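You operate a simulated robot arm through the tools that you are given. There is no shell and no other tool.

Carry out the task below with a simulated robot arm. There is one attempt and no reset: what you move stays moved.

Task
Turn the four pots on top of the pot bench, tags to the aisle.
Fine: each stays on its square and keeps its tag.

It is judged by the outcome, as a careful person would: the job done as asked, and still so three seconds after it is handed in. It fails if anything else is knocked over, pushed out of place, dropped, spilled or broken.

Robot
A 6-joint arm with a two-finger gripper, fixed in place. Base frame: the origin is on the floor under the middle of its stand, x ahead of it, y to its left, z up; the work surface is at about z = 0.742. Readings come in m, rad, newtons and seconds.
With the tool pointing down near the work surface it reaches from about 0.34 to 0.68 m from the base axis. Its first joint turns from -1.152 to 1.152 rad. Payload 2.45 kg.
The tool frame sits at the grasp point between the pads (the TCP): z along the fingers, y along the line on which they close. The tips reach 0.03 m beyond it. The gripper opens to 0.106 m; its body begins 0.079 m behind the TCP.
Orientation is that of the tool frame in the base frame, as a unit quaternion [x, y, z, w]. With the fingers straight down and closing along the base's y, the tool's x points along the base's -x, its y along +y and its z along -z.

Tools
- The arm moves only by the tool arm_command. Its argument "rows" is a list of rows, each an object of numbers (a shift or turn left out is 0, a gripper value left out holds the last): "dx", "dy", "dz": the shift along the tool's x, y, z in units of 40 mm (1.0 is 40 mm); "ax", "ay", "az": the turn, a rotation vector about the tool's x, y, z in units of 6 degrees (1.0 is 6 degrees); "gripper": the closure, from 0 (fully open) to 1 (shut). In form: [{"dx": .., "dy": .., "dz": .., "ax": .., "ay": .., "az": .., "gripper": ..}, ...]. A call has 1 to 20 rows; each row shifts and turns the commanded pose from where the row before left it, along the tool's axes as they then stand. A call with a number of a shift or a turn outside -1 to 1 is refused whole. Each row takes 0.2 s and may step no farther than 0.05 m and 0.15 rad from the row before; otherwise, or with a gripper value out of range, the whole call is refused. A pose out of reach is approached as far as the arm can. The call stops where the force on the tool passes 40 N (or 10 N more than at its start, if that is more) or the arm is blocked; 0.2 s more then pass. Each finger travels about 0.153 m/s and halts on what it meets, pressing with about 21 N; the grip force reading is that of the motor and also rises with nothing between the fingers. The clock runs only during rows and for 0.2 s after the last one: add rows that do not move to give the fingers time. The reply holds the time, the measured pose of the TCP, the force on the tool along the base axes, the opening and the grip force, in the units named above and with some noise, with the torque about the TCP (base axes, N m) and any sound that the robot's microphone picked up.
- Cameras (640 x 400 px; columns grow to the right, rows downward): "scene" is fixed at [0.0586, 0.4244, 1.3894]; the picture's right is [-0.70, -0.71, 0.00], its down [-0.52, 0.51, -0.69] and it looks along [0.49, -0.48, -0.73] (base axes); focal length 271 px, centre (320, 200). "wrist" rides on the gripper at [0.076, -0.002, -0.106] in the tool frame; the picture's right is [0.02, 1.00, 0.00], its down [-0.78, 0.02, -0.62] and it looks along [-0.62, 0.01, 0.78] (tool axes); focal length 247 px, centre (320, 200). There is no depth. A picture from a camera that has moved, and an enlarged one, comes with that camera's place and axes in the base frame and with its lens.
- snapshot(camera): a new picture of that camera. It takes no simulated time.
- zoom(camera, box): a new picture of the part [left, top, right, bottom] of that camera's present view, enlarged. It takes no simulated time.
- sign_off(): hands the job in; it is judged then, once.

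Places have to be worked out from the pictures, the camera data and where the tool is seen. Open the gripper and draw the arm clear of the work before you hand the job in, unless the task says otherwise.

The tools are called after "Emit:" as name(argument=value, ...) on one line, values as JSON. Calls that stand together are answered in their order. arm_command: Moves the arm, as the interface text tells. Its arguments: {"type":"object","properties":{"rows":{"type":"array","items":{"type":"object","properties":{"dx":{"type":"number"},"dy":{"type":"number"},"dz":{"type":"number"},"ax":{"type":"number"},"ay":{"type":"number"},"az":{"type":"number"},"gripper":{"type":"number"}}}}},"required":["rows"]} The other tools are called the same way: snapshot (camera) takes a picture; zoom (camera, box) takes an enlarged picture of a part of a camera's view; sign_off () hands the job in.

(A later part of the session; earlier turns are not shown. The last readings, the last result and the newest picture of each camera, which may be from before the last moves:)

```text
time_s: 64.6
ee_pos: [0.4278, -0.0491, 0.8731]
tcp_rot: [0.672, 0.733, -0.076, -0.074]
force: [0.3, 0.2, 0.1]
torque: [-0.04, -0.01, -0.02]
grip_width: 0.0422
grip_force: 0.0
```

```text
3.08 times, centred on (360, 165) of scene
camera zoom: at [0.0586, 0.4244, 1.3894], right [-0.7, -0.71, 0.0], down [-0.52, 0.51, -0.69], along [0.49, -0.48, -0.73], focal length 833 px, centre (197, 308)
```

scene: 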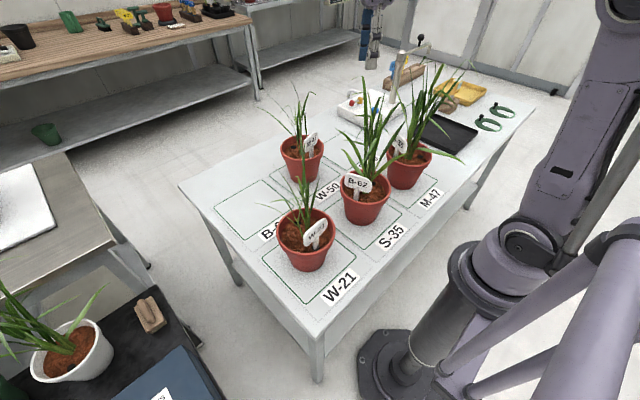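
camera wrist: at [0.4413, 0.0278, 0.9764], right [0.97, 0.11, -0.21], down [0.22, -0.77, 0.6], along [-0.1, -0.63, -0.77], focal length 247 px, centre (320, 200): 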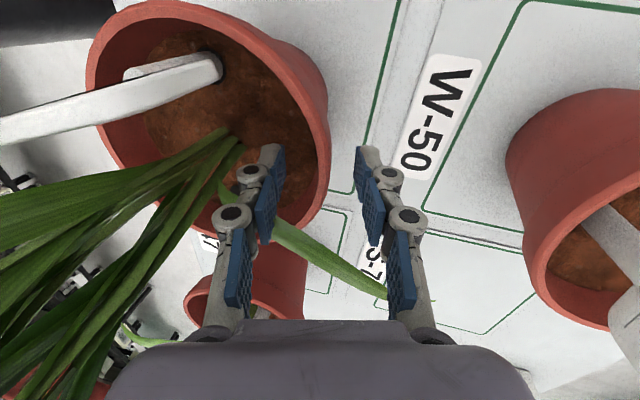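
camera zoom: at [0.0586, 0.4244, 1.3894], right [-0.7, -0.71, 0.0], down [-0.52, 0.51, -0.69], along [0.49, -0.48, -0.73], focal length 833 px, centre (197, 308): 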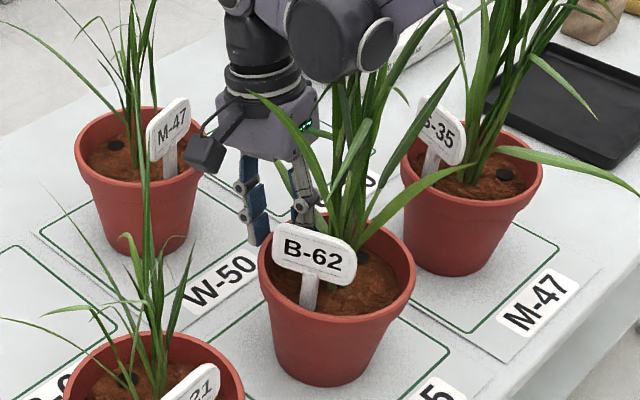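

A leaf crosses near the pads, so with the fingers open I slide 8° further round the rim away from it, lower slightly, then close.

Emit:
arm_command(rows=[{"dx": 0.187, "dy": -0.0043, "dz": 0.001, "ay": -0.143, "az": -0.651}, {"dx": 0.127, "dy": -0.0043, "dz": 0.001, "ay": -0.143, "az": -0.651}, {"dy": 0.018, "dz": 0.085}, {}, {"gripper": 0.75}, {"gripper": 0.9}, {"gripper": 1.0}, {}, {}])

Emit:
snapshot(camera="wrist")

Emit:
zoom(camera="scene", box=[300, 100, 420, 230])

```text
time_s: 66.6
ee_pos: [0.4275, -0.0366, 0.8692]
tcp_rot: [0.618, 0.779, -0.082, -0.068]
force: [-1.9, -2.9, -0.8]
torque: [-0.56, -0.1, -0.01]
grip_width: 0.0072
grip_force: 20.9
```

```text
taken
camera wrist: at [0.4294, 0.0407, 0.9738], right [0.95, 0.24, -0.21], down [0.32, -0.73, 0.6], along [-0.01, -0.64, -0.77], focal length 247 px, centre (320, 200)
```

wrist: 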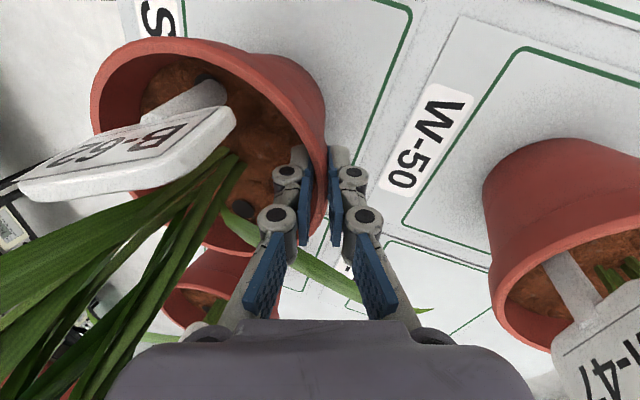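

```text
3.08 times, centred on (360, 165) of scene
camera zoom: at [0.0586, 0.4243, 1.3894], right [-0.7, -0.71, 0.0], down [-0.52, 0.51, -0.69], along [0.49, -0.48, -0.73], focal length 833 px, centre (197, 308)
```

zoom: 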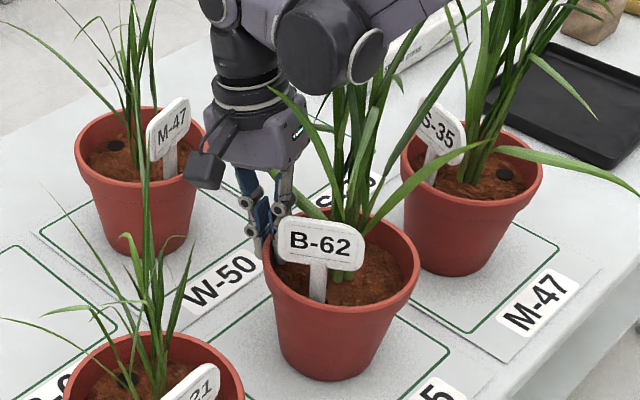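

Gripped, with only ~5 mm of alignment shift; the axis is at (0.356,−0.053). I swing counter-clockwise 32° and check.

Emit:
arm_command(rows=[{"dx": 0.127, "dy": -0.0043, "dz": 0.001, "ay": -0.138, "az": -0.652}, {"dx": 0.127, "dy": -0.0043, "dz": 0.001, "ay": -0.138, "az": -0.652}, {"dx": 0.127, "dy": -0.0043, "dz": 0.001, "ay": -0.138, "az": -0.652}, {"dx": 0.127, "dy": -0.0043, "dz": 0.001, "ay": -0.138, "az": -0.652}, {"dx": 0.127, "dy": -0.0043, "dz": 0.001, "ay": -0.138, "az": -0.652}, {"dx": 0.127, "dy": -0.0043, "dz": 0.001, "ay": -0.138, "az": -0.652}, {"dx": 0.127, "dy": -0.0043, "dz": 0.001, "ay": -0.138, "az": -0.652}, {"dx": 0.127, "dy": -0.0043, "dz": 0.001, "ay": -0.138, "az": -0.652}])

Emit:
snapshot(camera="wrist")

Emit:
zoom(camera="scene", box=[270, 110, 420, 280])

```text
time_s: 68.4
ee_pos: [0.4077, -0.0019, 0.87]
tcp_rot: [0.379, 0.92, -0.094, -0.043]
force: [-0.8, -1.8, -4.2]
torque: [-0.08, -0.39, -0.03]
grip_width: 0.007
grip_force: 21.3
```

```text
taken
camera wrist: at [0.367, 0.0657, 0.9735], right [0.67, 0.71, -0.21], down [0.66, -0.45, 0.6], along [0.33, -0.54, -0.77], focal length 247 px, centre (320, 200)
```

wrist: 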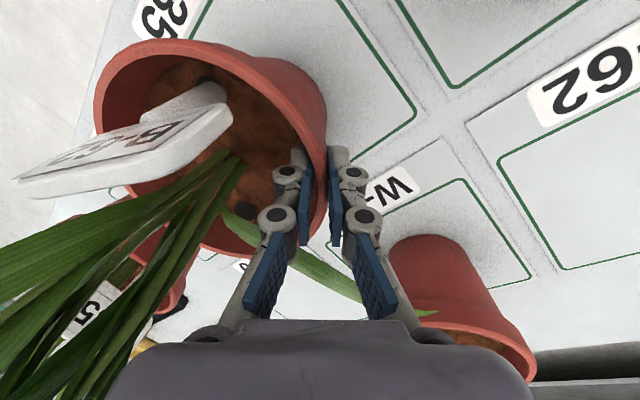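

```text
2.35 times, centred on (345, 195) of scene
camera zoom: at [0.0586, 0.4243, 1.3894], right [-0.7, -0.71, 0.0], down [-0.52, 0.51, -0.69], along [0.49, -0.48, -0.73], focal length 637 px, centre (261, 212)
```

zoom: 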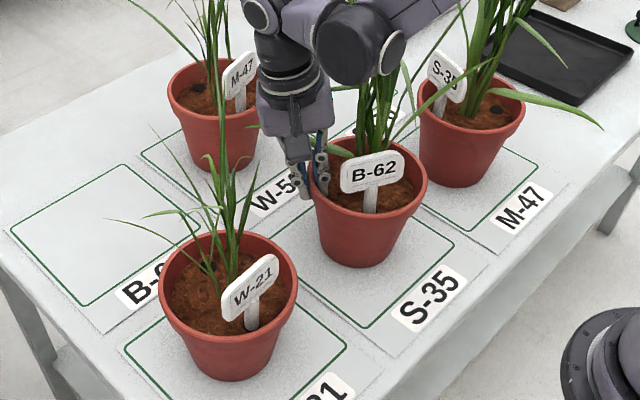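

Turning well. I continue another 28°.

Emit:
arm_command(rows=[{"dx": 0.127, "dy": -0.0043, "dz": 0.001, "ay": -0.138, "az": -0.652}, {"dx": 0.127, "dy": -0.0043, "dz": 0.001, "ay": -0.138, "az": -0.652}, {"dx": 0.127, "dy": -0.0043, "dz": 0.001, "ay": -0.138, "az": -0.652}, {"dx": 0.127, "dy": -0.0043, "dz": 0.001, "ay": -0.138, "az": -0.652}, {"dx": 0.127, "dy": -0.0043, "dz": 0.001, "ay": -0.138, "az": -0.652}, {"dx": 0.127, "dy": -0.0043, "dz": 0.001, "ay": -0.138, "az": -0.652}, {"dx": 0.127, "dy": -0.0043, "dz": 0.001, "ay": -0.138, "az": -0.652}])

Emit:
snapshot(camera="wrist")

Emit:
zoom(camera="scene", box=[270, 110, 420, 280])

Emit:
zoom(camera="scene", box=[330, 150, 390, 210])

```text
time_s: 70.0
ee_pos: [0.3774, 0.0167, 0.8705]
tcp_rot: [0.146, 0.984, -0.102, -0.018]
force: [-0.9, -1.7, -2.9]
torque: [0.08, -0.16, -0.11]
grip_width: 0.0071
grip_force: 20.8
```

```text
taken
camera wrist: at [0.3093, 0.0574, 0.9734], right [0.26, 0.94, -0.21], down [0.79, -0.09, 0.6], along [0.55, -0.32, -0.77], focal length 247 px, centre (320, 200)
```

wrist: 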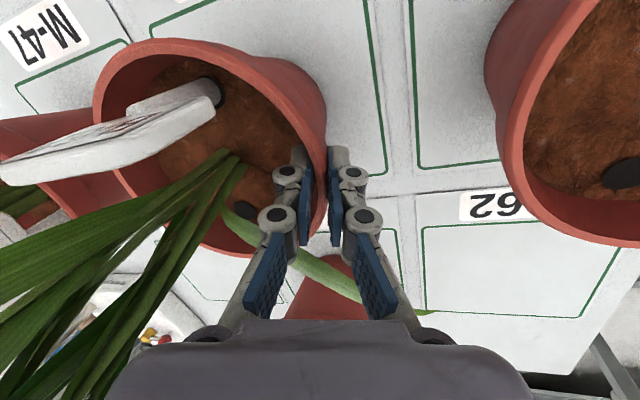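

```text
2.35 times, centred on (345, 195) of scene
camera zoom: at [0.0586, 0.4243, 1.3894], right [-0.7, -0.71, 0.0], down [-0.52, 0.51, -0.69], along [0.49, -0.48, -0.73], focal length 637 px, centre (261, 212)
```

zoom: 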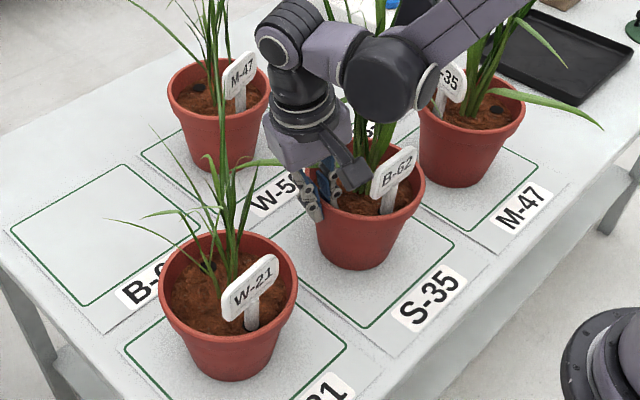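

```text
6.67 times, centred on (360, 180) of scene
camera zoom: at [0.0586, 0.4243, 1.3894], right [-0.7, -0.71, 0.0], down [-0.52, 0.51, -0.69], along [0.49, -0.48, -0.73], focal length 1805 px, centre (53, 333)
```

zoom: 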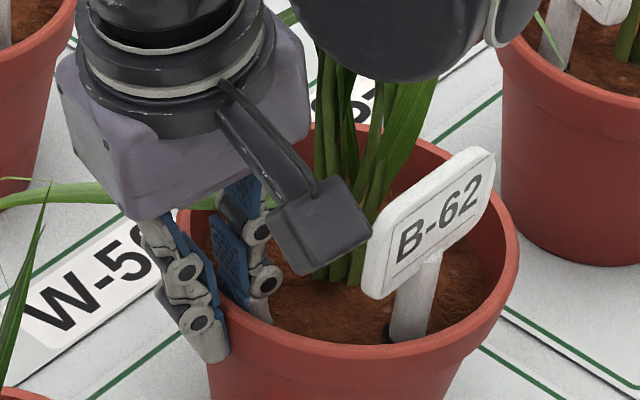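

B-62 now faces ≈178°, straight to the aisle, with the pot centred at (0.356,−0.053). I release and lift straight up.

Emit:
arm_command(rows=[{"gripper": 0.85}, {"gripper": 0.72}, {"gripper": 0.6}, {}, {"dy": -0.051, "dz": -0.245}, {"dy": -0.103, "dz": -0.489}, {"dy": -0.206, "dz": -0.97}, {"dy": -0.206, "dz": -0.97}, {"dy": -0.206, "dz": -0.97}, {"dy": -0.206, "dz": -0.97}, {"dy": -0.206, "dz": -0.97}, {"dy": -0.206, "dz": -0.97}, {"dy": -0.206, "dz": -0.97}, {}])

Emit:
snapshot(camera="wrist")

Emit:
snapshot(camera="scene")

```text
time_s: 73.0
ee_pos: [0.3804, 0.0132, 1.1788]
tcp_rot: [0.147, 0.984, -0.101, -0.018]
force: [0.2, 0.1, -0.2]
torque: [0.01, 0.01, 0.01]
grip_width: 0.0425
grip_force: 0.1
```

```text
taken
camera wrist: at [0.313, 0.0547, 1.2825], right [0.26, 0.94, -0.2], down [0.79, -0.09, 0.6], along [0.55, -0.32, -0.77], focal length 247 px, centre (320, 200)
```

wrist: 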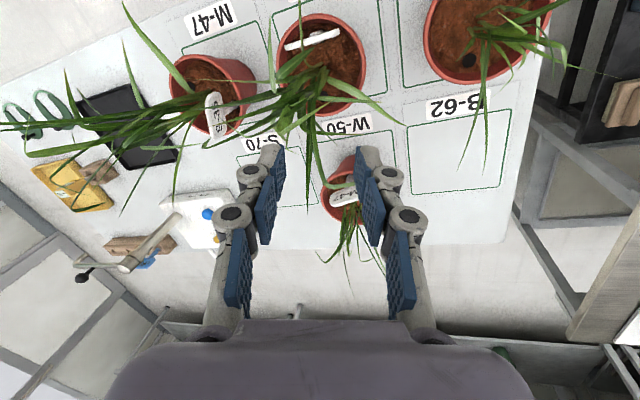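

```text
taken
```

scene: 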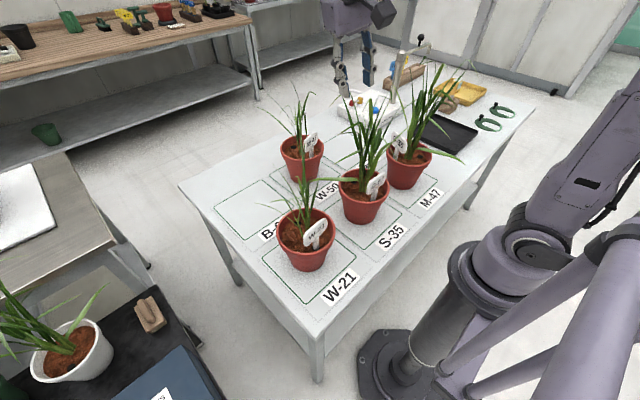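

Three pots are done. For pot C (tag ≈73°, needs about +107°) I level the tool, move over toward C at height, and yaw for a far-side pinch.

Emit:
arm_command(rows=[{"ax": -1}, {"ax": -1}, {"dx": -0.516, "dy": -0.712, "dz": -0.15}, {"dx": -0.516, "dy": -0.712, "dz": -0.15}, {"dx": -0.516, "dy": -0.712}, {"dx": -0.516, "dy": -0.712}, {"dx": -0.516, "dy": -0.712}, {"dx": -0.516, "dy": -0.712}, {"dx": -0.516, "dy": -0.712}, {"az": 1}, {"az": 1}, {"az": 1}, {"az": 1}, {"az": 1}, {"az": 1}, {"az": 1}, {"az": 1}, {"az": 1}, {"az": 1}, {"az": 1}])

Emit:
arm_command(rows=[{"az": 1}, {"az": 1}, {"az": 1}, {"az": 1}, {"az": 1}, {"az": 1}, {}])

Emit:
snapshot(camera="wrist")

Emit:
snapshot(camera="scene")

```text
time_s: 77.2
ee_pos: [0.4599, -0.2172, 1.188]
tcp_rot: [0.664, 0.747, 0.0, -0.003]
force: [-0.5, -0.4, -0.5]
torque: [0.01, -0.03, -0.04]
grip_width: 0.0424
grip_force: 0.1
```

```text
time_s: 78.8
ee_pos: [0.4597, -0.2187, 1.1876]
tcp_rot: [0.862, 0.507, 0.0, -0.003]
force: [0.1, -0.6, -1.0]
torque: [0.0, 0.01, 0.0]
grip_width: 0.0421
grip_force: 0.0
```

```text
taken
camera wrist: at [0.4945, -0.1523, 1.2937], right [0.88, -0.47, -0.01], down [-0.36, -0.7, 0.62], along [-0.29, -0.55, -0.78], focal length 247 px, centre (320, 200)
```

wrist: 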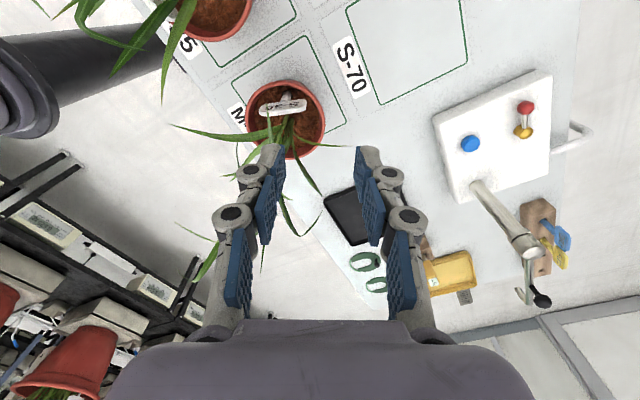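

```text
taken
```

scene: 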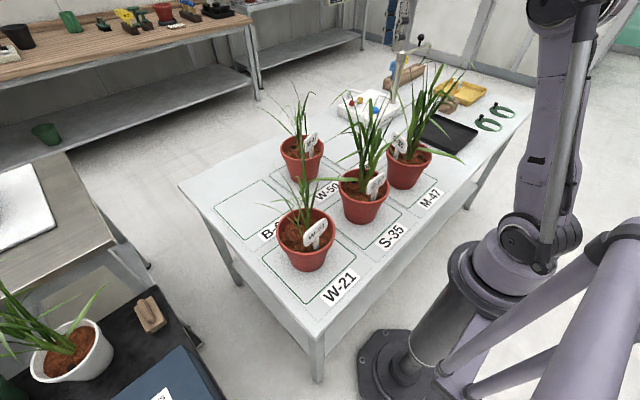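

Now I zoom on pot C for centre, tag direction and leaf gaps.

Emit:
zoom(camera="wrist", box=[200, 60, 360, 190])

```text
3.08 times, centred on (280, 125) of wrist
camera zoom: at [0.4945, -0.1523, 1.2937], right [0.88, -0.47, -0.01], down [-0.36, -0.7, 0.62], along [-0.29, -0.55, -0.78], focal length 760 px, centre (443, 431)
```

zoom: 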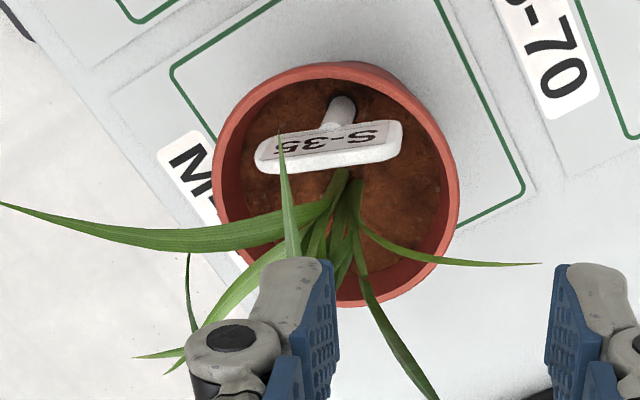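

C's centre is about (0.356,−0.267) with its tag facing ≈70°, so it needs +110°. I set up a pinch at φ≈−25° (clear of tag and leaves) and descend to z≈0.935.

Emit:
arm_command(rows=[{"az": -0.68}, {"dx": -0.73}, {"dx": -0.73}, {"dx": -0.73}, {"ax": 1}, {"ax": 1}, {"dy": 0.208, "dz": 0.97}, {"dy": 0.208, "dz": 0.97}, {"dy": 0.208, "dz": 0.97}, {"dy": 0.208, "dz": 0.97}, {"dy": 0.208, "dz": 0.97}, {"dy": 0.208, "dz": 0.97}, {"dy": 0.075, "dz": 0.35}, {}])

Emit:
snapshot(camera="wrist")

Emit:
zoom(camera="scene", box=[320, 70, 480, 220])

```text
time_s: 81.8
ee_pos: [0.4189, -0.2966, 0.9356]
tcp_rot: [0.838, 0.535, -0.056, -0.091]
force: [0.2, -0.5, -0.1]
torque: [0.02, -0.03, -0.01]
grip_width: 0.0423
grip_force: 0.0
```

```text
taken
camera wrist: at [0.4695, -0.2367, 1.0403], right [0.9, -0.39, -0.21], down [-0.2, -0.77, 0.6], along [-0.4, -0.5, -0.77], focal length 247 px, centre (320, 200)
```

wrist: 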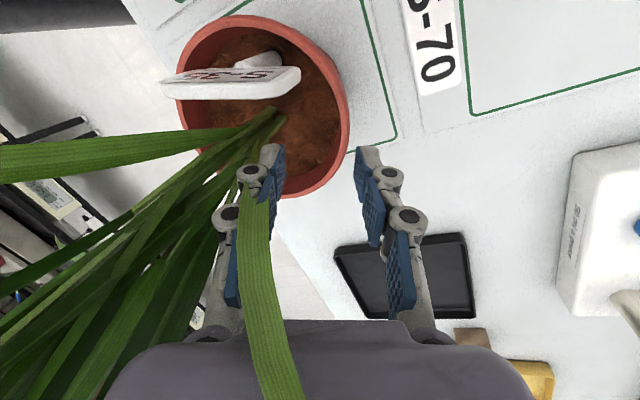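

```text
2.67 times, centred on (400, 145) of scene
camera zoom: at [0.0586, 0.4244, 1.3894], right [-0.7, -0.71, 0.0], down [-0.52, 0.51, -0.69], along [0.49, -0.48, -0.73], focal length 722 px, centre (107, 347)
```

zoom: 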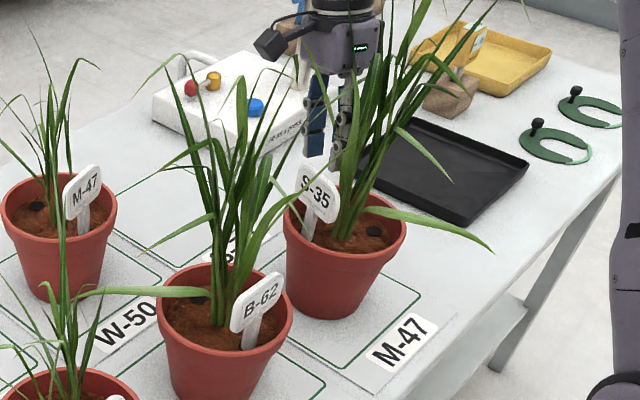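

The predicted rim outline for centre (0.356,−0.267) matches the picture, so I descend onto the wall.

Emit:
arm_command(rows=[{"dy": 0.14, "dz": 0.5}, {"dy": 0.14, "dz": 0.5}, {"dy": 0.14, "dz": 0.5}, {}])

Emit:
snapshot(camera="wrist")

Emit:
zoom(camera="scene", box=[350, 80, 470, 200])

```text
time_s: 82.8
ee_pos: [0.4239, -0.296, 0.8735]
tcp_rot: [0.838, 0.536, -0.057, -0.091]
force: [-0.8, 0.4, 0.0]
torque: [-0.02, -0.01, -0.01]
grip_width: 0.0426
grip_force: 0.0
```

```text
taken
camera wrist: at [0.4743, -0.2365, 0.9774], right [0.9, -0.39, -0.21], down [-0.2, -0.77, 0.6], along [-0.4, -0.5, -0.77], focal length 247 px, centre (320, 200)
```

wrist: 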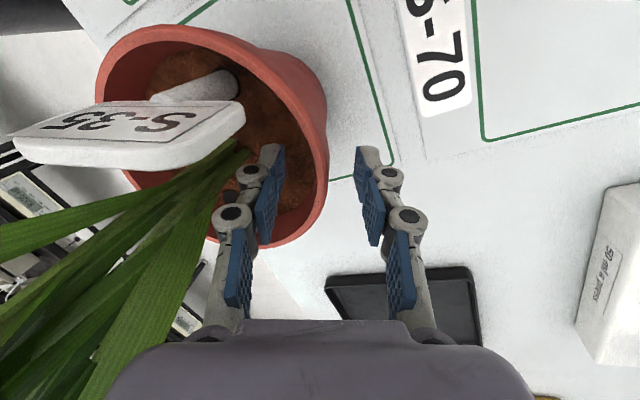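

```text
3.33 times, centred on (410, 140) of scene
camera zoom: at [0.0586, 0.4244, 1.3894], right [-0.7, -0.71, 0.0], down [-0.52, 0.51, -0.69], along [0.49, -0.48, -0.73], focal length 903 px, centre (20, 400)
```

zoom: 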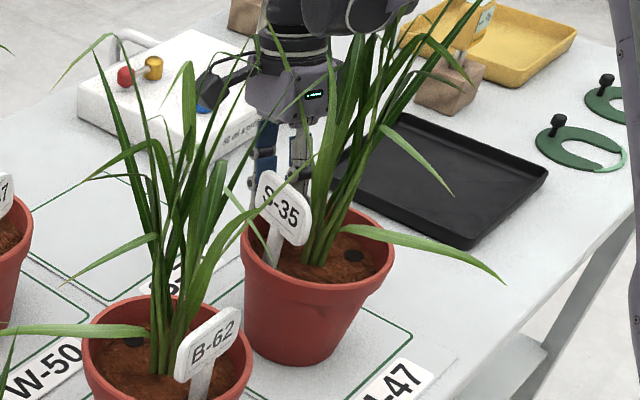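

The wall sits midway between the pads. I lower 4 mm and close.

Emit:
arm_command(rows=[{"dy": 0.02, "dz": 0.095}, {}, {"gripper": 0.75}, {"gripper": 0.9}, {"gripper": 1.0}, {}, {}])

Emit:
snapshot(camera="wrist")

Emit:
zoom(camera="scene", box=[350, 80, 470, 200])

```text
time_s: 84.4
ee_pos: [0.4247, -0.2961, 0.8702]
tcp_rot: [0.838, 0.535, -0.057, -0.091]
force: [-2.5, -1.4, -0.2]
torque: [-0.01, -0.04, 0.13]
grip_width: 0.0108
grip_force: 20.4
```

```text
taken
camera wrist: at [0.4748, -0.2364, 0.9738], right [0.9, -0.39, -0.21], down [-0.2, -0.77, 0.6], along [-0.4, -0.5, -0.77], focal length 247 px, centre (320, 200)
```

wrist: 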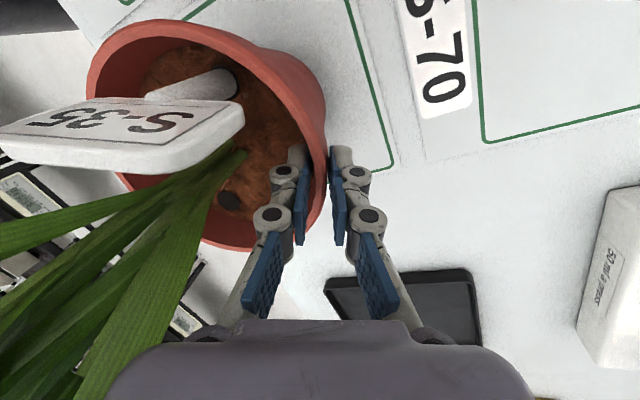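

```text
3.33 times, centred on (410, 140) of scene
camera zoom: at [0.0585, 0.4244, 1.3894], right [-0.7, -0.71, 0.0], down [-0.52, 0.51, -0.69], along [0.49, -0.48, -0.73], focal length 903 px, centre (20, 400)
```

zoom: 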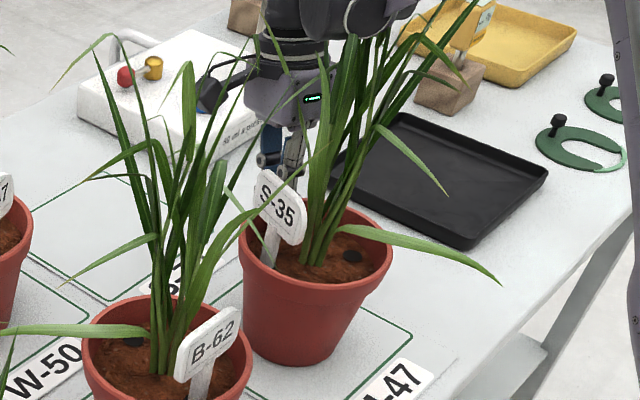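

Gripped with almost no shift; the axis is (0.3585,−0.265). I swing counter-clockwise 48° and check.

Emit:
arm_command(rows=[{"dx": 0.127, "dy": -0.0043, "dz": 0.001, "ay": -0.14, "az": -0.652}, {"dx": 0.127, "dy": -0.0043, "dz": 0.001, "ay": -0.14, "az": -0.652}, {"dx": 0.127, "dy": -0.0043, "dz": 0.001, "ay": -0.14, "az": -0.652}, {"dx": 0.127, "dy": -0.0043, "dz": 0.001, "ay": -0.14, "az": -0.652}, {"dx": 0.127, "dy": -0.0043, "dz": 0.001, "ay": -0.14, "az": -0.652}, {"dx": 0.127, "dy": -0.0043, "dz": 0.001, "ay": -0.14, "az": -0.652}, {"dx": 0.127, "dy": -0.0043, "dz": 0.001, "ay": -0.14, "az": -0.652}, {"dx": 0.127, "dy": -0.0043, "dz": 0.001, "ay": -0.14, "az": -0.652}, {"dx": 0.127, "dy": -0.0043, "dz": 0.001, "ay": -0.14, "az": -0.652}, {"dx": 0.127, "dy": -0.0043, "dz": 0.001, "ay": -0.14, "az": -0.652}, {"dx": 0.127, "dy": -0.0043, "dz": 0.001, "ay": -0.14, "az": -0.652}, {"dx": 0.127, "dy": -0.0043, "dz": 0.001, "ay": -0.14, "az": -0.652}])

Emit:
snapshot(camera="wrist")

Emit:
zoom(camera="scene", box=[320, 70, 480, 220])

```text
time_s: 87.0
ee_pos: [0.4247, -0.2386, 0.8698]
tcp_rot: [0.547, 0.83, -0.088, -0.059]
force: [6.4, -2.6, 14.0]
torque: [-0.04, -0.37, -0.06]
grip_width: 0.0109
grip_force: 21.7
```

```text
taken
camera wrist: at [0.4135, -0.1607, 0.9734], right [0.89, 0.41, -0.21], down [0.44, -0.66, 0.6], along [0.1, -0.63, -0.77], focal length 247 px, centre (320, 200)
```

wrist: 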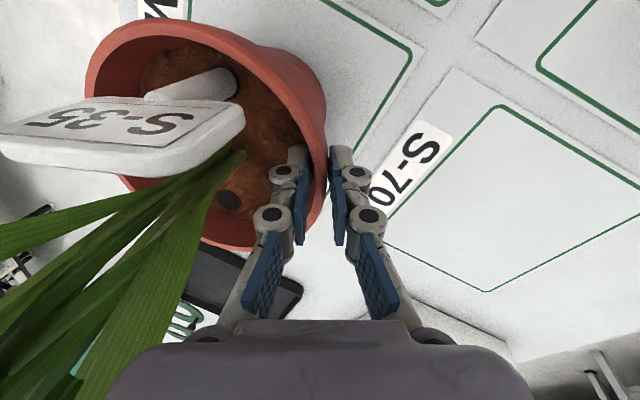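

```text
2.67 times, centred on (400, 145) of scene
camera zoom: at [0.0586, 0.4244, 1.3894], right [-0.7, -0.71, 0.0], down [-0.52, 0.51, -0.69], along [0.49, -0.48, -0.73], focal length 722 px, centre (107, 347)
```

zoom: 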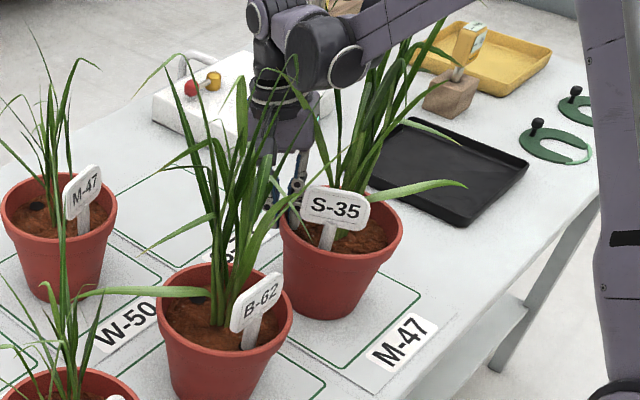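

The turn is clean, but the tool reads 14 N of downward push, so a small height drift is loading the pot. I ease up by about 0.8 mm and continue another 32°.

Emit:
arm_command(rows=[{"dy": -0.0043, "dz": -0.0195}, {"dx": 0.127, "dy": -0.0043, "dz": -0.001, "ay": -0.14, "az": -0.652}, {"dx": 0.127, "dy": -0.0043, "dz": -0.001, "ay": -0.14, "az": -0.652}, {"dx": 0.127, "dy": -0.0043, "dz": -0.001, "ay": -0.14, "az": -0.652}, {"dx": 0.127, "dy": -0.0043, "dz": -0.001, "ay": -0.14, "az": -0.652}, {"dx": 0.127, "dy": -0.0043, "dz": -0.001, "ay": -0.14, "az": -0.652}, {"dx": 0.127, "dy": -0.0043, "dz": -0.001, "ay": -0.14, "az": -0.652}, {"dx": 0.127, "dy": -0.0043, "dz": -0.001, "ay": -0.14, "az": -0.652}, {"dx": 0.127, "dy": -0.0043, "dz": -0.001, "ay": -0.14, "az": -0.652}])

Emit:
snapshot(camera="wrist")

Emit:
zoom(camera="scene", box=[320, 70, 480, 220])

```text
time_s: 89.0
ee_pos: [0.3994, -0.2062, 0.8721]
tcp_rot: [0.298, 0.949, -0.099, -0.033]
force: [-0.3, -0.8, -0.5]
torque: [0.5, -0.25, -0.01]
grip_width: 0.0111
grip_force: 21.3
```

```text
taken
camera wrist: at [0.3481, -0.1465, 0.9754], right [0.54, 0.82, -0.21], down [0.73, -0.33, 0.6], along [0.42, -0.48, -0.77], focal length 247 px, centre (320, 200)
```

wrist: 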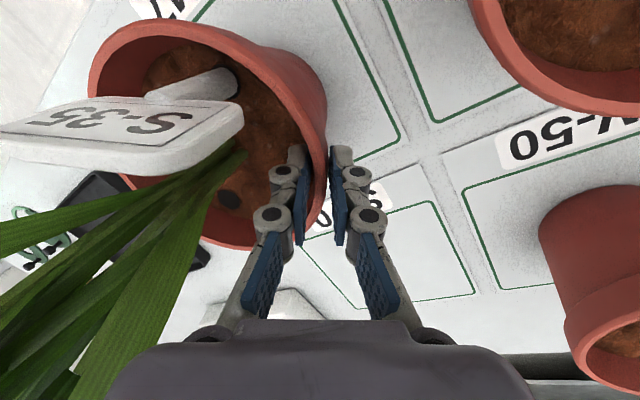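

```text
2.67 times, centred on (400, 145) of scene
camera zoom: at [0.0587, 0.4243, 1.3894], right [-0.7, -0.71, 0.0], down [-0.52, 0.51, -0.69], along [0.49, -0.48, -0.73], focal length 722 px, centre (107, 347)
```

zoom: 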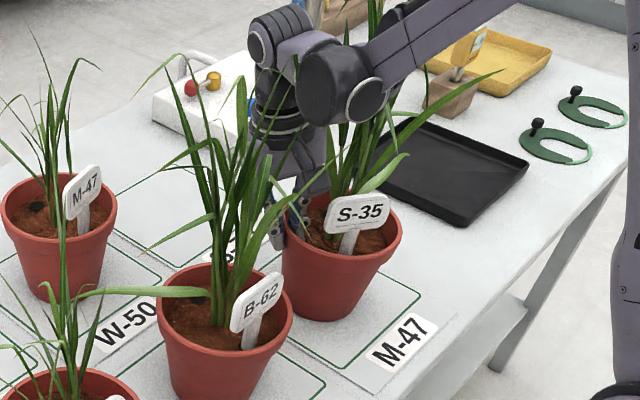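

Forces are back to near zero after 80°. I add the remaining ~30°.

Emit:
arm_command(rows=[{"dx": 0.127, "dy": -0.0043, "dz": 0.001, "ay": -0.14, "az": -0.652}, {"dx": 0.127, "dy": -0.0043, "dz": 0.001, "ay": -0.14, "az": -0.652}, {"dx": 0.127, "dy": -0.0043, "dz": 0.001, "ay": -0.14, "az": -0.652}, {"dx": 0.127, "dy": -0.0043, "dz": 0.001, "ay": -0.14, "az": -0.652}, {"dx": 0.127, "dy": -0.0043, "dz": 0.001, "ay": -0.14, "az": -0.652}, {"dx": 0.127, "dy": -0.0043, "dz": 0.001, "ay": -0.14, "az": -0.652}, {"dx": 0.127, "dy": -0.0043, "dz": 0.001, "ay": -0.14, "az": -0.652}])

Emit:
snapshot(camera="wrist")

Emit:
zoom(camera="scene", box=[320, 70, 480, 220])

Emit:
zoom(camera="scene", box=[380, 120, 440, 180])

```text
time_s: 90.6
ee_pos: [0.3657, -0.1933, 0.8704]
tcp_rot: [0.059, 0.993, -0.103, -0.008]
force: [-0.5, 1.1, 0.2]
torque: [0.44, 0.04, -0.09]
grip_width: 0.0111
grip_force: 21.0
```

```text
taken
camera wrist: at [0.292, -0.1648, 0.9752], right [0.1, 0.97, -0.21], down [0.8, 0.05, 0.6], along [0.6, -0.22, -0.77], focal length 247 px, centre (320, 200)
```

wrist: 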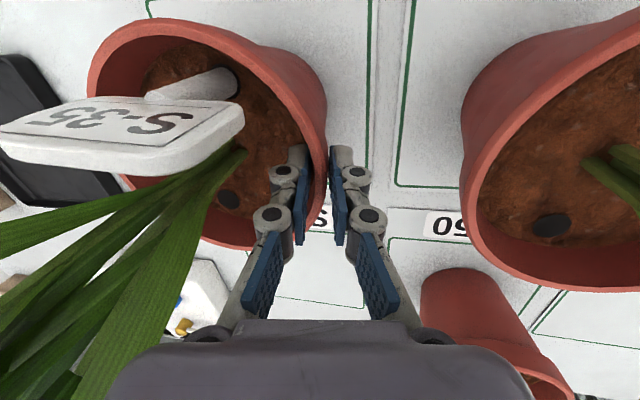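

```text
2.67 times, centred on (400, 145) of scene
camera zoom: at [0.0587, 0.4243, 1.3894], right [-0.7, -0.71, 0.0], down [-0.52, 0.51, -0.69], along [0.49, -0.48, -0.73], focal length 722 px, centre (107, 347)
```

zoom: 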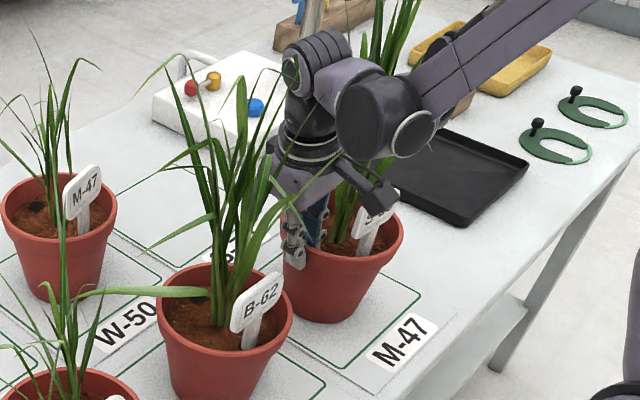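

```text
6.67 times, centred on (410, 150) of scene
camera zoom: at [0.0587, 0.4243, 1.3894], right [-0.7, -0.71, 0.0], down [-0.52, 0.51, -0.69], along [0.49, -0.48, -0.73], focal length 1805 px, centre (-280, 533)
```

zoom: 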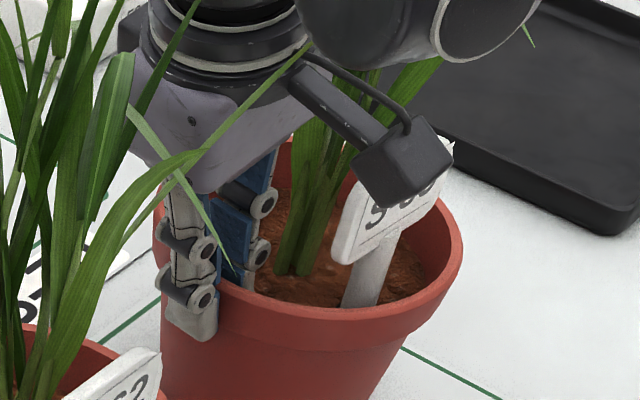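

By tool rotation (+108°) and the wrist view, S-35 faces about 176–180°, with the pot still at (0.357,−0.266). I release and lift straight up.

Emit:
arm_command(rows=[{"gripper": 0.85}, {"gripper": 0.72}, {"gripper": 0.6}, {}, {"dy": -0.051, "dz": -0.245}, {"dy": -0.103, "dz": -0.489}, {"dy": -0.206, "dz": -0.97}, {"dy": -0.206, "dz": -0.97}, {"dy": -0.206, "dz": -0.97}, {"dy": -0.206, "dz": -0.97}, {"dy": -0.206, "dz": -0.97}, {"dy": -0.206, "dz": -0.97}, {"dy": -0.206, "dz": -0.97}, {}])

Emit:
snapshot(camera="wrist")

Emit:
snapshot(camera="scene")

Emit:
zoom(camera="scene", box=[230, 90, 470, 290])

```text
time_s: 93.6
ee_pos: [0.3661, -0.1919, 1.1806]
tcp_rot: [0.059, 0.993, -0.103, -0.007]
force: [0.5, 0.8, -0.1]
torque: [0.0, 0.0, 0.02]
grip_width: 0.0425
grip_force: 0.1
```

```text
taken
camera wrist: at [0.2916, -0.1634, 1.2842], right [0.1, 0.97, -0.21], down [0.8, 0.05, 0.6], along [0.6, -0.22, -0.77], focal length 247 px, centre (320, 200)
```

wrist: 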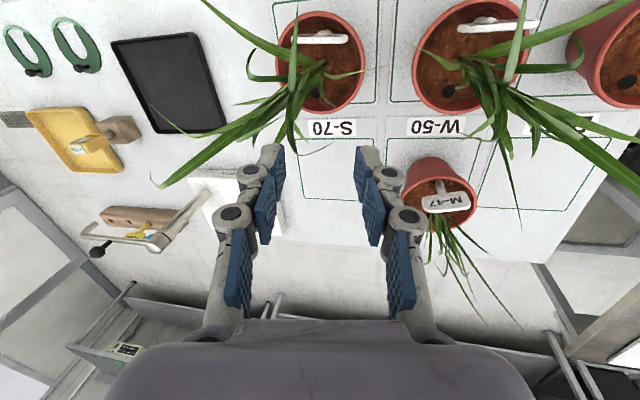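

```text
taken
```

scene: 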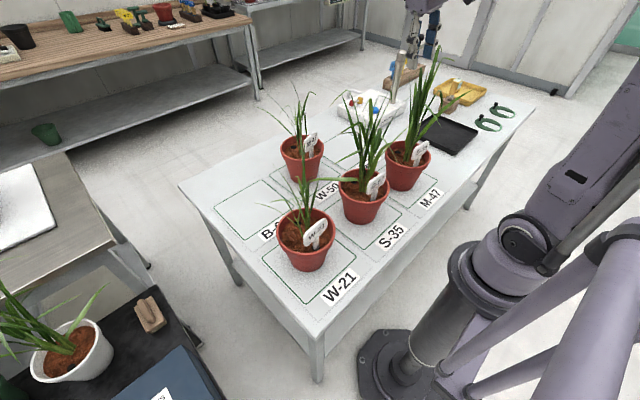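

```text
2.00 times, centred on (350, 190) of scene
camera zoom: at [0.0586, 0.4244, 1.3894], right [-0.7, -0.71, 0.0], down [-0.52, 0.51, -0.69], along [0.49, -0.48, -0.73], focal length 542 px, centre (260, 220)
```

zoom: 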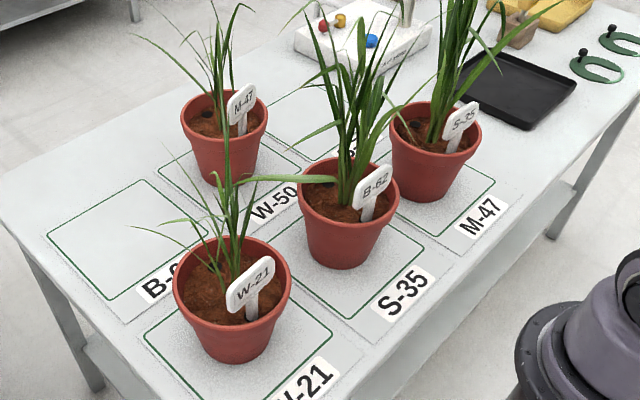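

All four tags now face the robot-side passage. Before finishing I want to double-check the aisle choice by looking toward +y, which I haven't seen yet; I level and tilt the camera up in free air.

Emit:
arm_command(rows=[{"ax": -1}, {"ax": -1}, {"dz": -0.5}, {"ay": -1}, {"ay": -1}, {"ay": -1}, {"ay": -1}, {"ay": -1}, {"ay": -1}, {"ax": -0.588, "az": -0.809}, {"ax": -0.588, "az": -0.809}, {"ax": -0.588, "az": -0.809}, {"ax": -0.588, "az": -0.809}, {"ax": -0.588, "az": -0.809}, {"ax": -0.588, "az": -0.809}, {"ax": -0.588, "az": -0.809}, {"ax": -0.588, "az": -0.809}, {"ax": -0.588, "az": -0.809}])

Emit:
snapshot(camera="wrist")

```text
time_s: 97.4
ee_pos: [0.3676, -0.1929, 1.1986]
tcp_rot: [-0.38, 0.872, 0.126, 0.282]
force: [-0.7, -0.6, -0.6]
torque: [0.0, 0.01, -0.03]
grip_width: 0.0424
grip_force: 0.0
```

```text
taken
camera wrist: at [0.2826, -0.2862, 1.2397], right [-0.75, 0.67, -0.01], down [0.17, 0.21, 0.96], along [0.64, 0.72, -0.27], focal length 247 px, centre (320, 200)
```

wrist: 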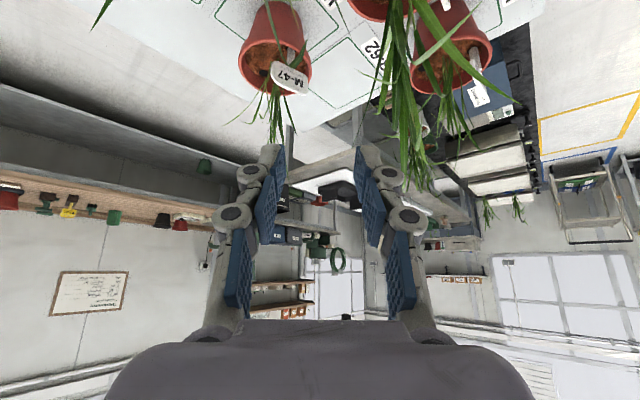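

There are yellow and blue floor markings at the +y side; I zoom and turn further to see them.

Emit:
zoom(camera="wrist", box=[430, 50, 640, 250])

Emit:
arm_command(rows=[{"ax": -0.588, "az": -0.809}, {"ax": -0.588, "az": -0.809}, {"ax": -0.588, "az": -0.809}, {"ax": -0.588, "az": -0.809}, {"ax": -0.588, "az": -0.809}, {"ax": -0.588, "az": -0.809}, {"ax": -0.588, "az": -0.809}])

Emit:
snapshot(camera="wrist")

Emit:
zoom(camera="wrist", box=[330, 30, 640, 280])

```text
2.00 times, centred on (535, 150) of wrist
camera zoom: at [0.2826, -0.2862, 1.2397], right [-0.75, 0.67, -0.01], down [0.17, 0.21, 0.96], along [0.64, 0.72, -0.27], focal length 494 px, centre (-110, 300)
```

zoom: 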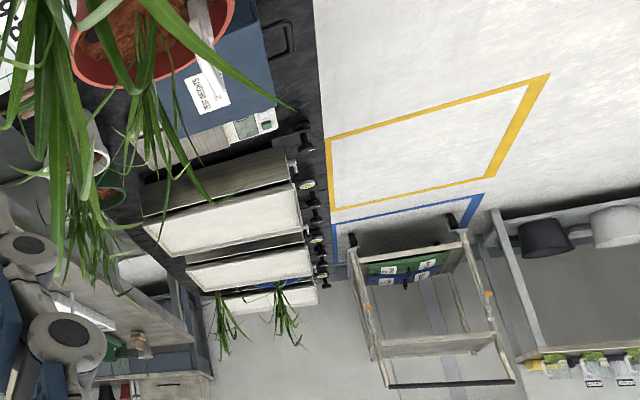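

```text
time_s: 99.0
ee_pos: [0.3678, -0.194, 1.1995]
tcp_rot: [-0.666, 0.678, 0.219, 0.221]
force: [0.2, 0.0, -0.4]
torque: [-0.02, 0.03, 0.01]
grip_width: 0.0423
grip_force: 0.0
```

```text
taken
camera wrist: at [0.3667, -0.3191, 1.2395], right [-1.0, 0.0, -0.01], down [-0.01, 0.27, 0.96], along [0.0, 0.96, -0.27], focal length 247 px, centre (320, 200)
```

wrist: 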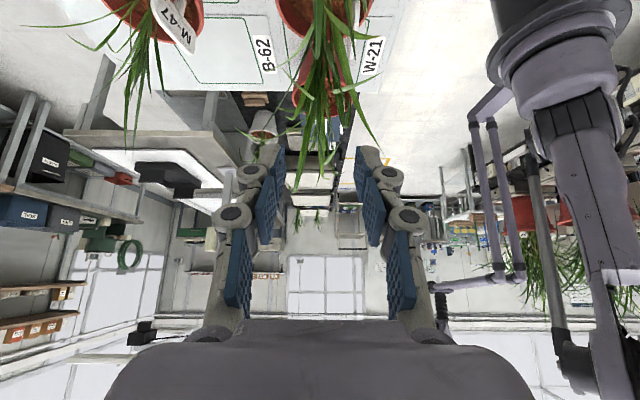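

```text
1.60 times, centred on (485, 155) of wrist
camera zoom: at [0.3667, -0.3191, 1.2395], right [-1.0, 0.0, -0.01], down [-0.01, 0.27, 0.96], along [0.0, 0.96, -0.27], focal length 395 px, centre (56, 272)
```

zoom: 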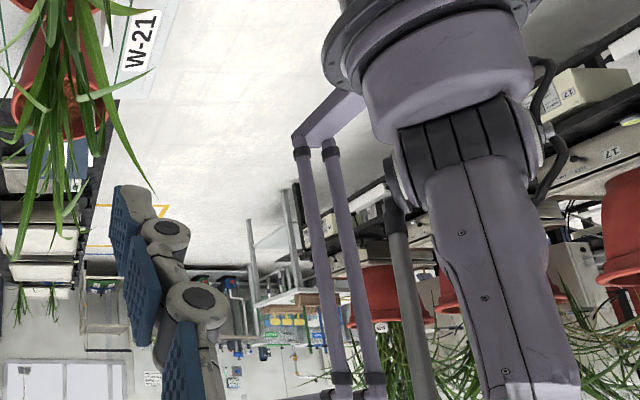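

Looking along +y confirms it: the robot-side passage is the long clear walkway running from the green door past all the benches, so the tags face the right way. I level the tool, open the gripper fully and rise clear of the plants.

Emit:
arm_command(rows=[{"ay": 1}, {"ay": 1}, {"ay": 1}, {"ay": 1}, {"ay": 1}, {"ay": 1}, {"dz": -0.8, "gripper": 0.3}, {"dz": -0.8, "gripper": 0.0}, {}, {}])

Emit:
snapshot(camera="wrist")

Emit:
snapshot(camera="scene")

Emit:
zoom(camera="scene", box=[230, 90, 470, 290])

```text
time_s: 101.2
ee_pos: [0.3649, -0.1972, 1.2608]
tcp_rot: [-0.701, 0.713, 0.001, 0.0]
force: [0.6, 0.3, -0.2]
torque: [0.02, 0.0, -0.01]
grip_width: 0.106
grip_force: 0.0
```

```text
taken
camera wrist: at [0.3659, -0.2728, 1.3664], right [-1.0, -0.01, 0.0], down [0.0, 0.78, 0.62], along [-0.01, 0.62, -0.78], focal length 247 px, centre (320, 200)
```

wrist: 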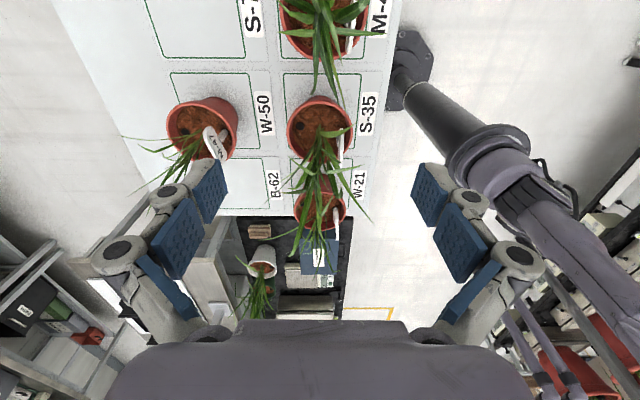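

```text
taken
```

scene: 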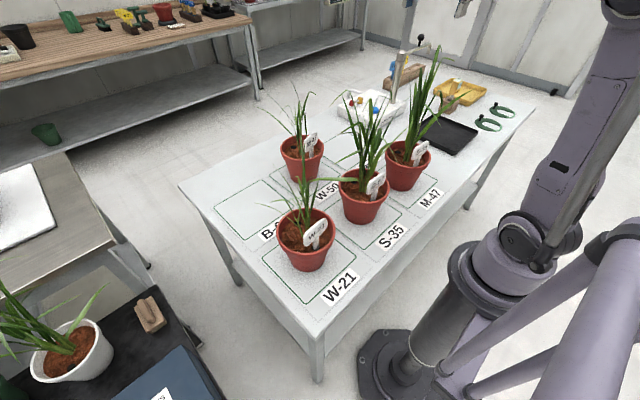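

```text
2.00 times, centred on (350, 190) of scene
camera zoom: at [0.0586, 0.4244, 1.3894], right [-0.7, -0.71, 0.0], down [-0.52, 0.51, -0.69], along [0.49, -0.48, -0.73], focal length 542 px, centre (260, 220)
```

zoom: 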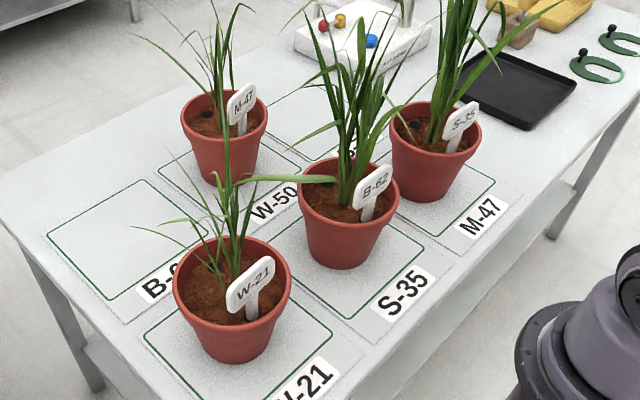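

The arm is clear and the gripper open. I zoom once more on the tags from above to verify each direction, especially M-47.

Emit:
zoom(camera="wrist", box=[150, 80, 270, 180])

Emit:
zoom(camera="wrist", box=[270, 80, 390, 240])

Emit:
zoom(camera="wrist", box=[260, 0, 400, 90])

```text
4.00 times, centred on (210, 130) of wrist
camera zoom: at [0.3659, -0.2728, 1.3664], right [-1.0, -0.01, 0.0], down [0.0, 0.78, 0.62], along [-0.01, 0.62, -0.78], focal length 988 px, centre (760, 480)
```

zoom: 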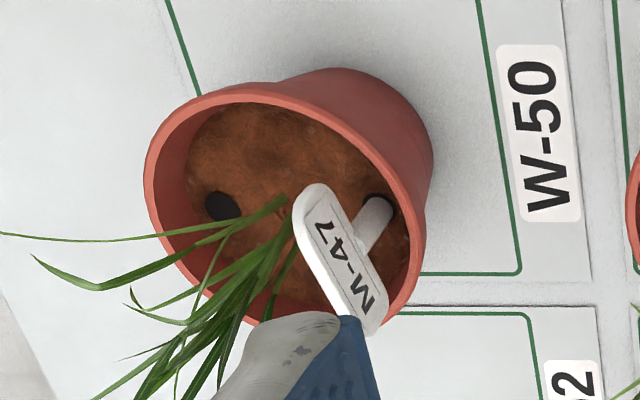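

```text
2.50 times, centred on (330, 160) of wrist
camera zoom: at [0.3659, -0.2728, 1.3664], right [-1.0, -0.01, 0.0], down [0.0, 0.78, 0.62], along [-0.01, 0.62, -0.78], focal length 617 px, centre (295, 300)
```

zoom: 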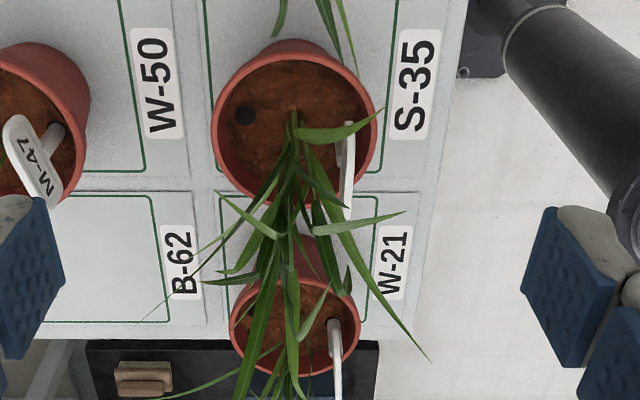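

```text
4.44 times, centred on (330, 45) of wrist
camera zoom: at [0.3659, -0.2728, 1.3664], right [-1.0, -0.01, 0.0], down [0.0, 0.78, 0.62], along [-0.01, 0.62, -0.78], focal length 1098 px, centre (276, 889)
```

zoom: 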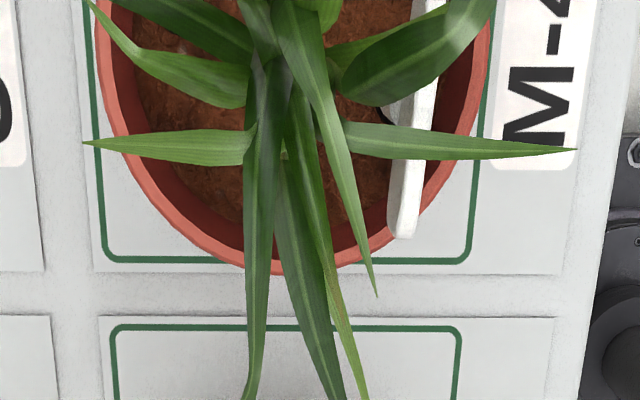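

From above, A, B and C face within a few degrees of −x, while M-47 (pot D) measures about 188–194°. I'll trim D by roughly −11° with one more gentle pinch on its free −y side, so first I return the tool to that yaw and position.

Emit:
arm_command(rows=[{"az": 1, "gripper": 0.58}, {"az": 1}, {"az": 1}, {"az": 1}, {"az": 1}, {"az": 1}, {"az": 1}, {"az": 1}, {"az": 1}, {"az": 1}, {"az": 1}, {"az": 1}, {"az": 1}, {"az": 1}, {"az": 0.5}, {}])

Emit:
arm_command(rows=[{"dx": -0.69, "dy": 0.13, "dz": 0.46}, {"dx": -0.69, "dy": 0.13, "dz": 0.46}, {"dx": -0.69, "dy": 0.13, "dz": 0.46}, {"dx": -0.69, "dy": 0.13, "dz": 0.46}, {"dx": -0.69, "dy": 0.13, "dz": 0.46}, {"dx": -0.69, "dy": 0.13, "dz": 0.46}, {"dz": 0.85}, {"dz": 0.85}, {"dz": 0.85}, {"dz": 0.85}, {"ax": -1}, {"ax": -1}, {}])

Emit:
snapshot(camera="wrist")

Emit:
snapshot(camera="scene")

```text
time_s: 104.6
ee_pos: [0.3686, -0.1935, 1.2639]
tcp_rot: [-0.018, 1.0, 0.002, -0.002]
force: [0.3, 0.3, -0.3]
torque: [0.01, -0.01, -0.02]
grip_width: 0.0447
grip_force: 0.0
```

```text
time_s: 107.4
ee_pos: [0.5318, -0.1572, 1.0157]
tcp_rot: [-0.018, 0.994, 0.105, -0.004]
force: [-0.7, 0.5, 1.1]
torque: [-0.03, 0.0, -0.02]
grip_width: 0.0444
grip_force: 0.1
```

```text
taken
camera wrist: at [0.4547, -0.1846, 1.119], right [-0.06, 0.98, 0.21], down [0.79, -0.09, 0.61], along [0.61, 0.2, -0.76], focal length 247 px, centre (320, 200)
```

wrist: 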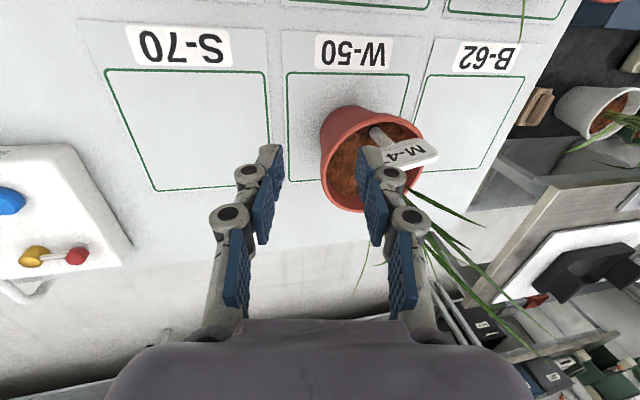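

```text
taken
```

scene: 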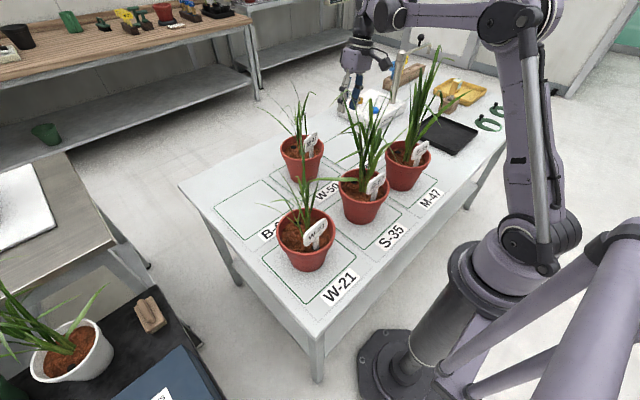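

I zoom on pot D from here to refine its centre and tag.

Emit:
zoom(camera="wrist", box=[290, 80, 450, 230])

```text
2.67 times, centred on (370, 155) of wrist
camera zoom: at [0.4547, -0.1846, 1.119], right [-0.06, 0.98, 0.21], down [0.79, -0.09, 0.61], along [0.61, 0.2, -0.76], focal length 659 px, centre (187, 320)
```

zoom: 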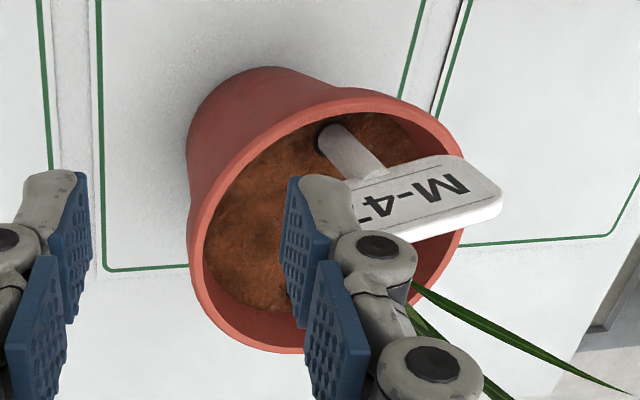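

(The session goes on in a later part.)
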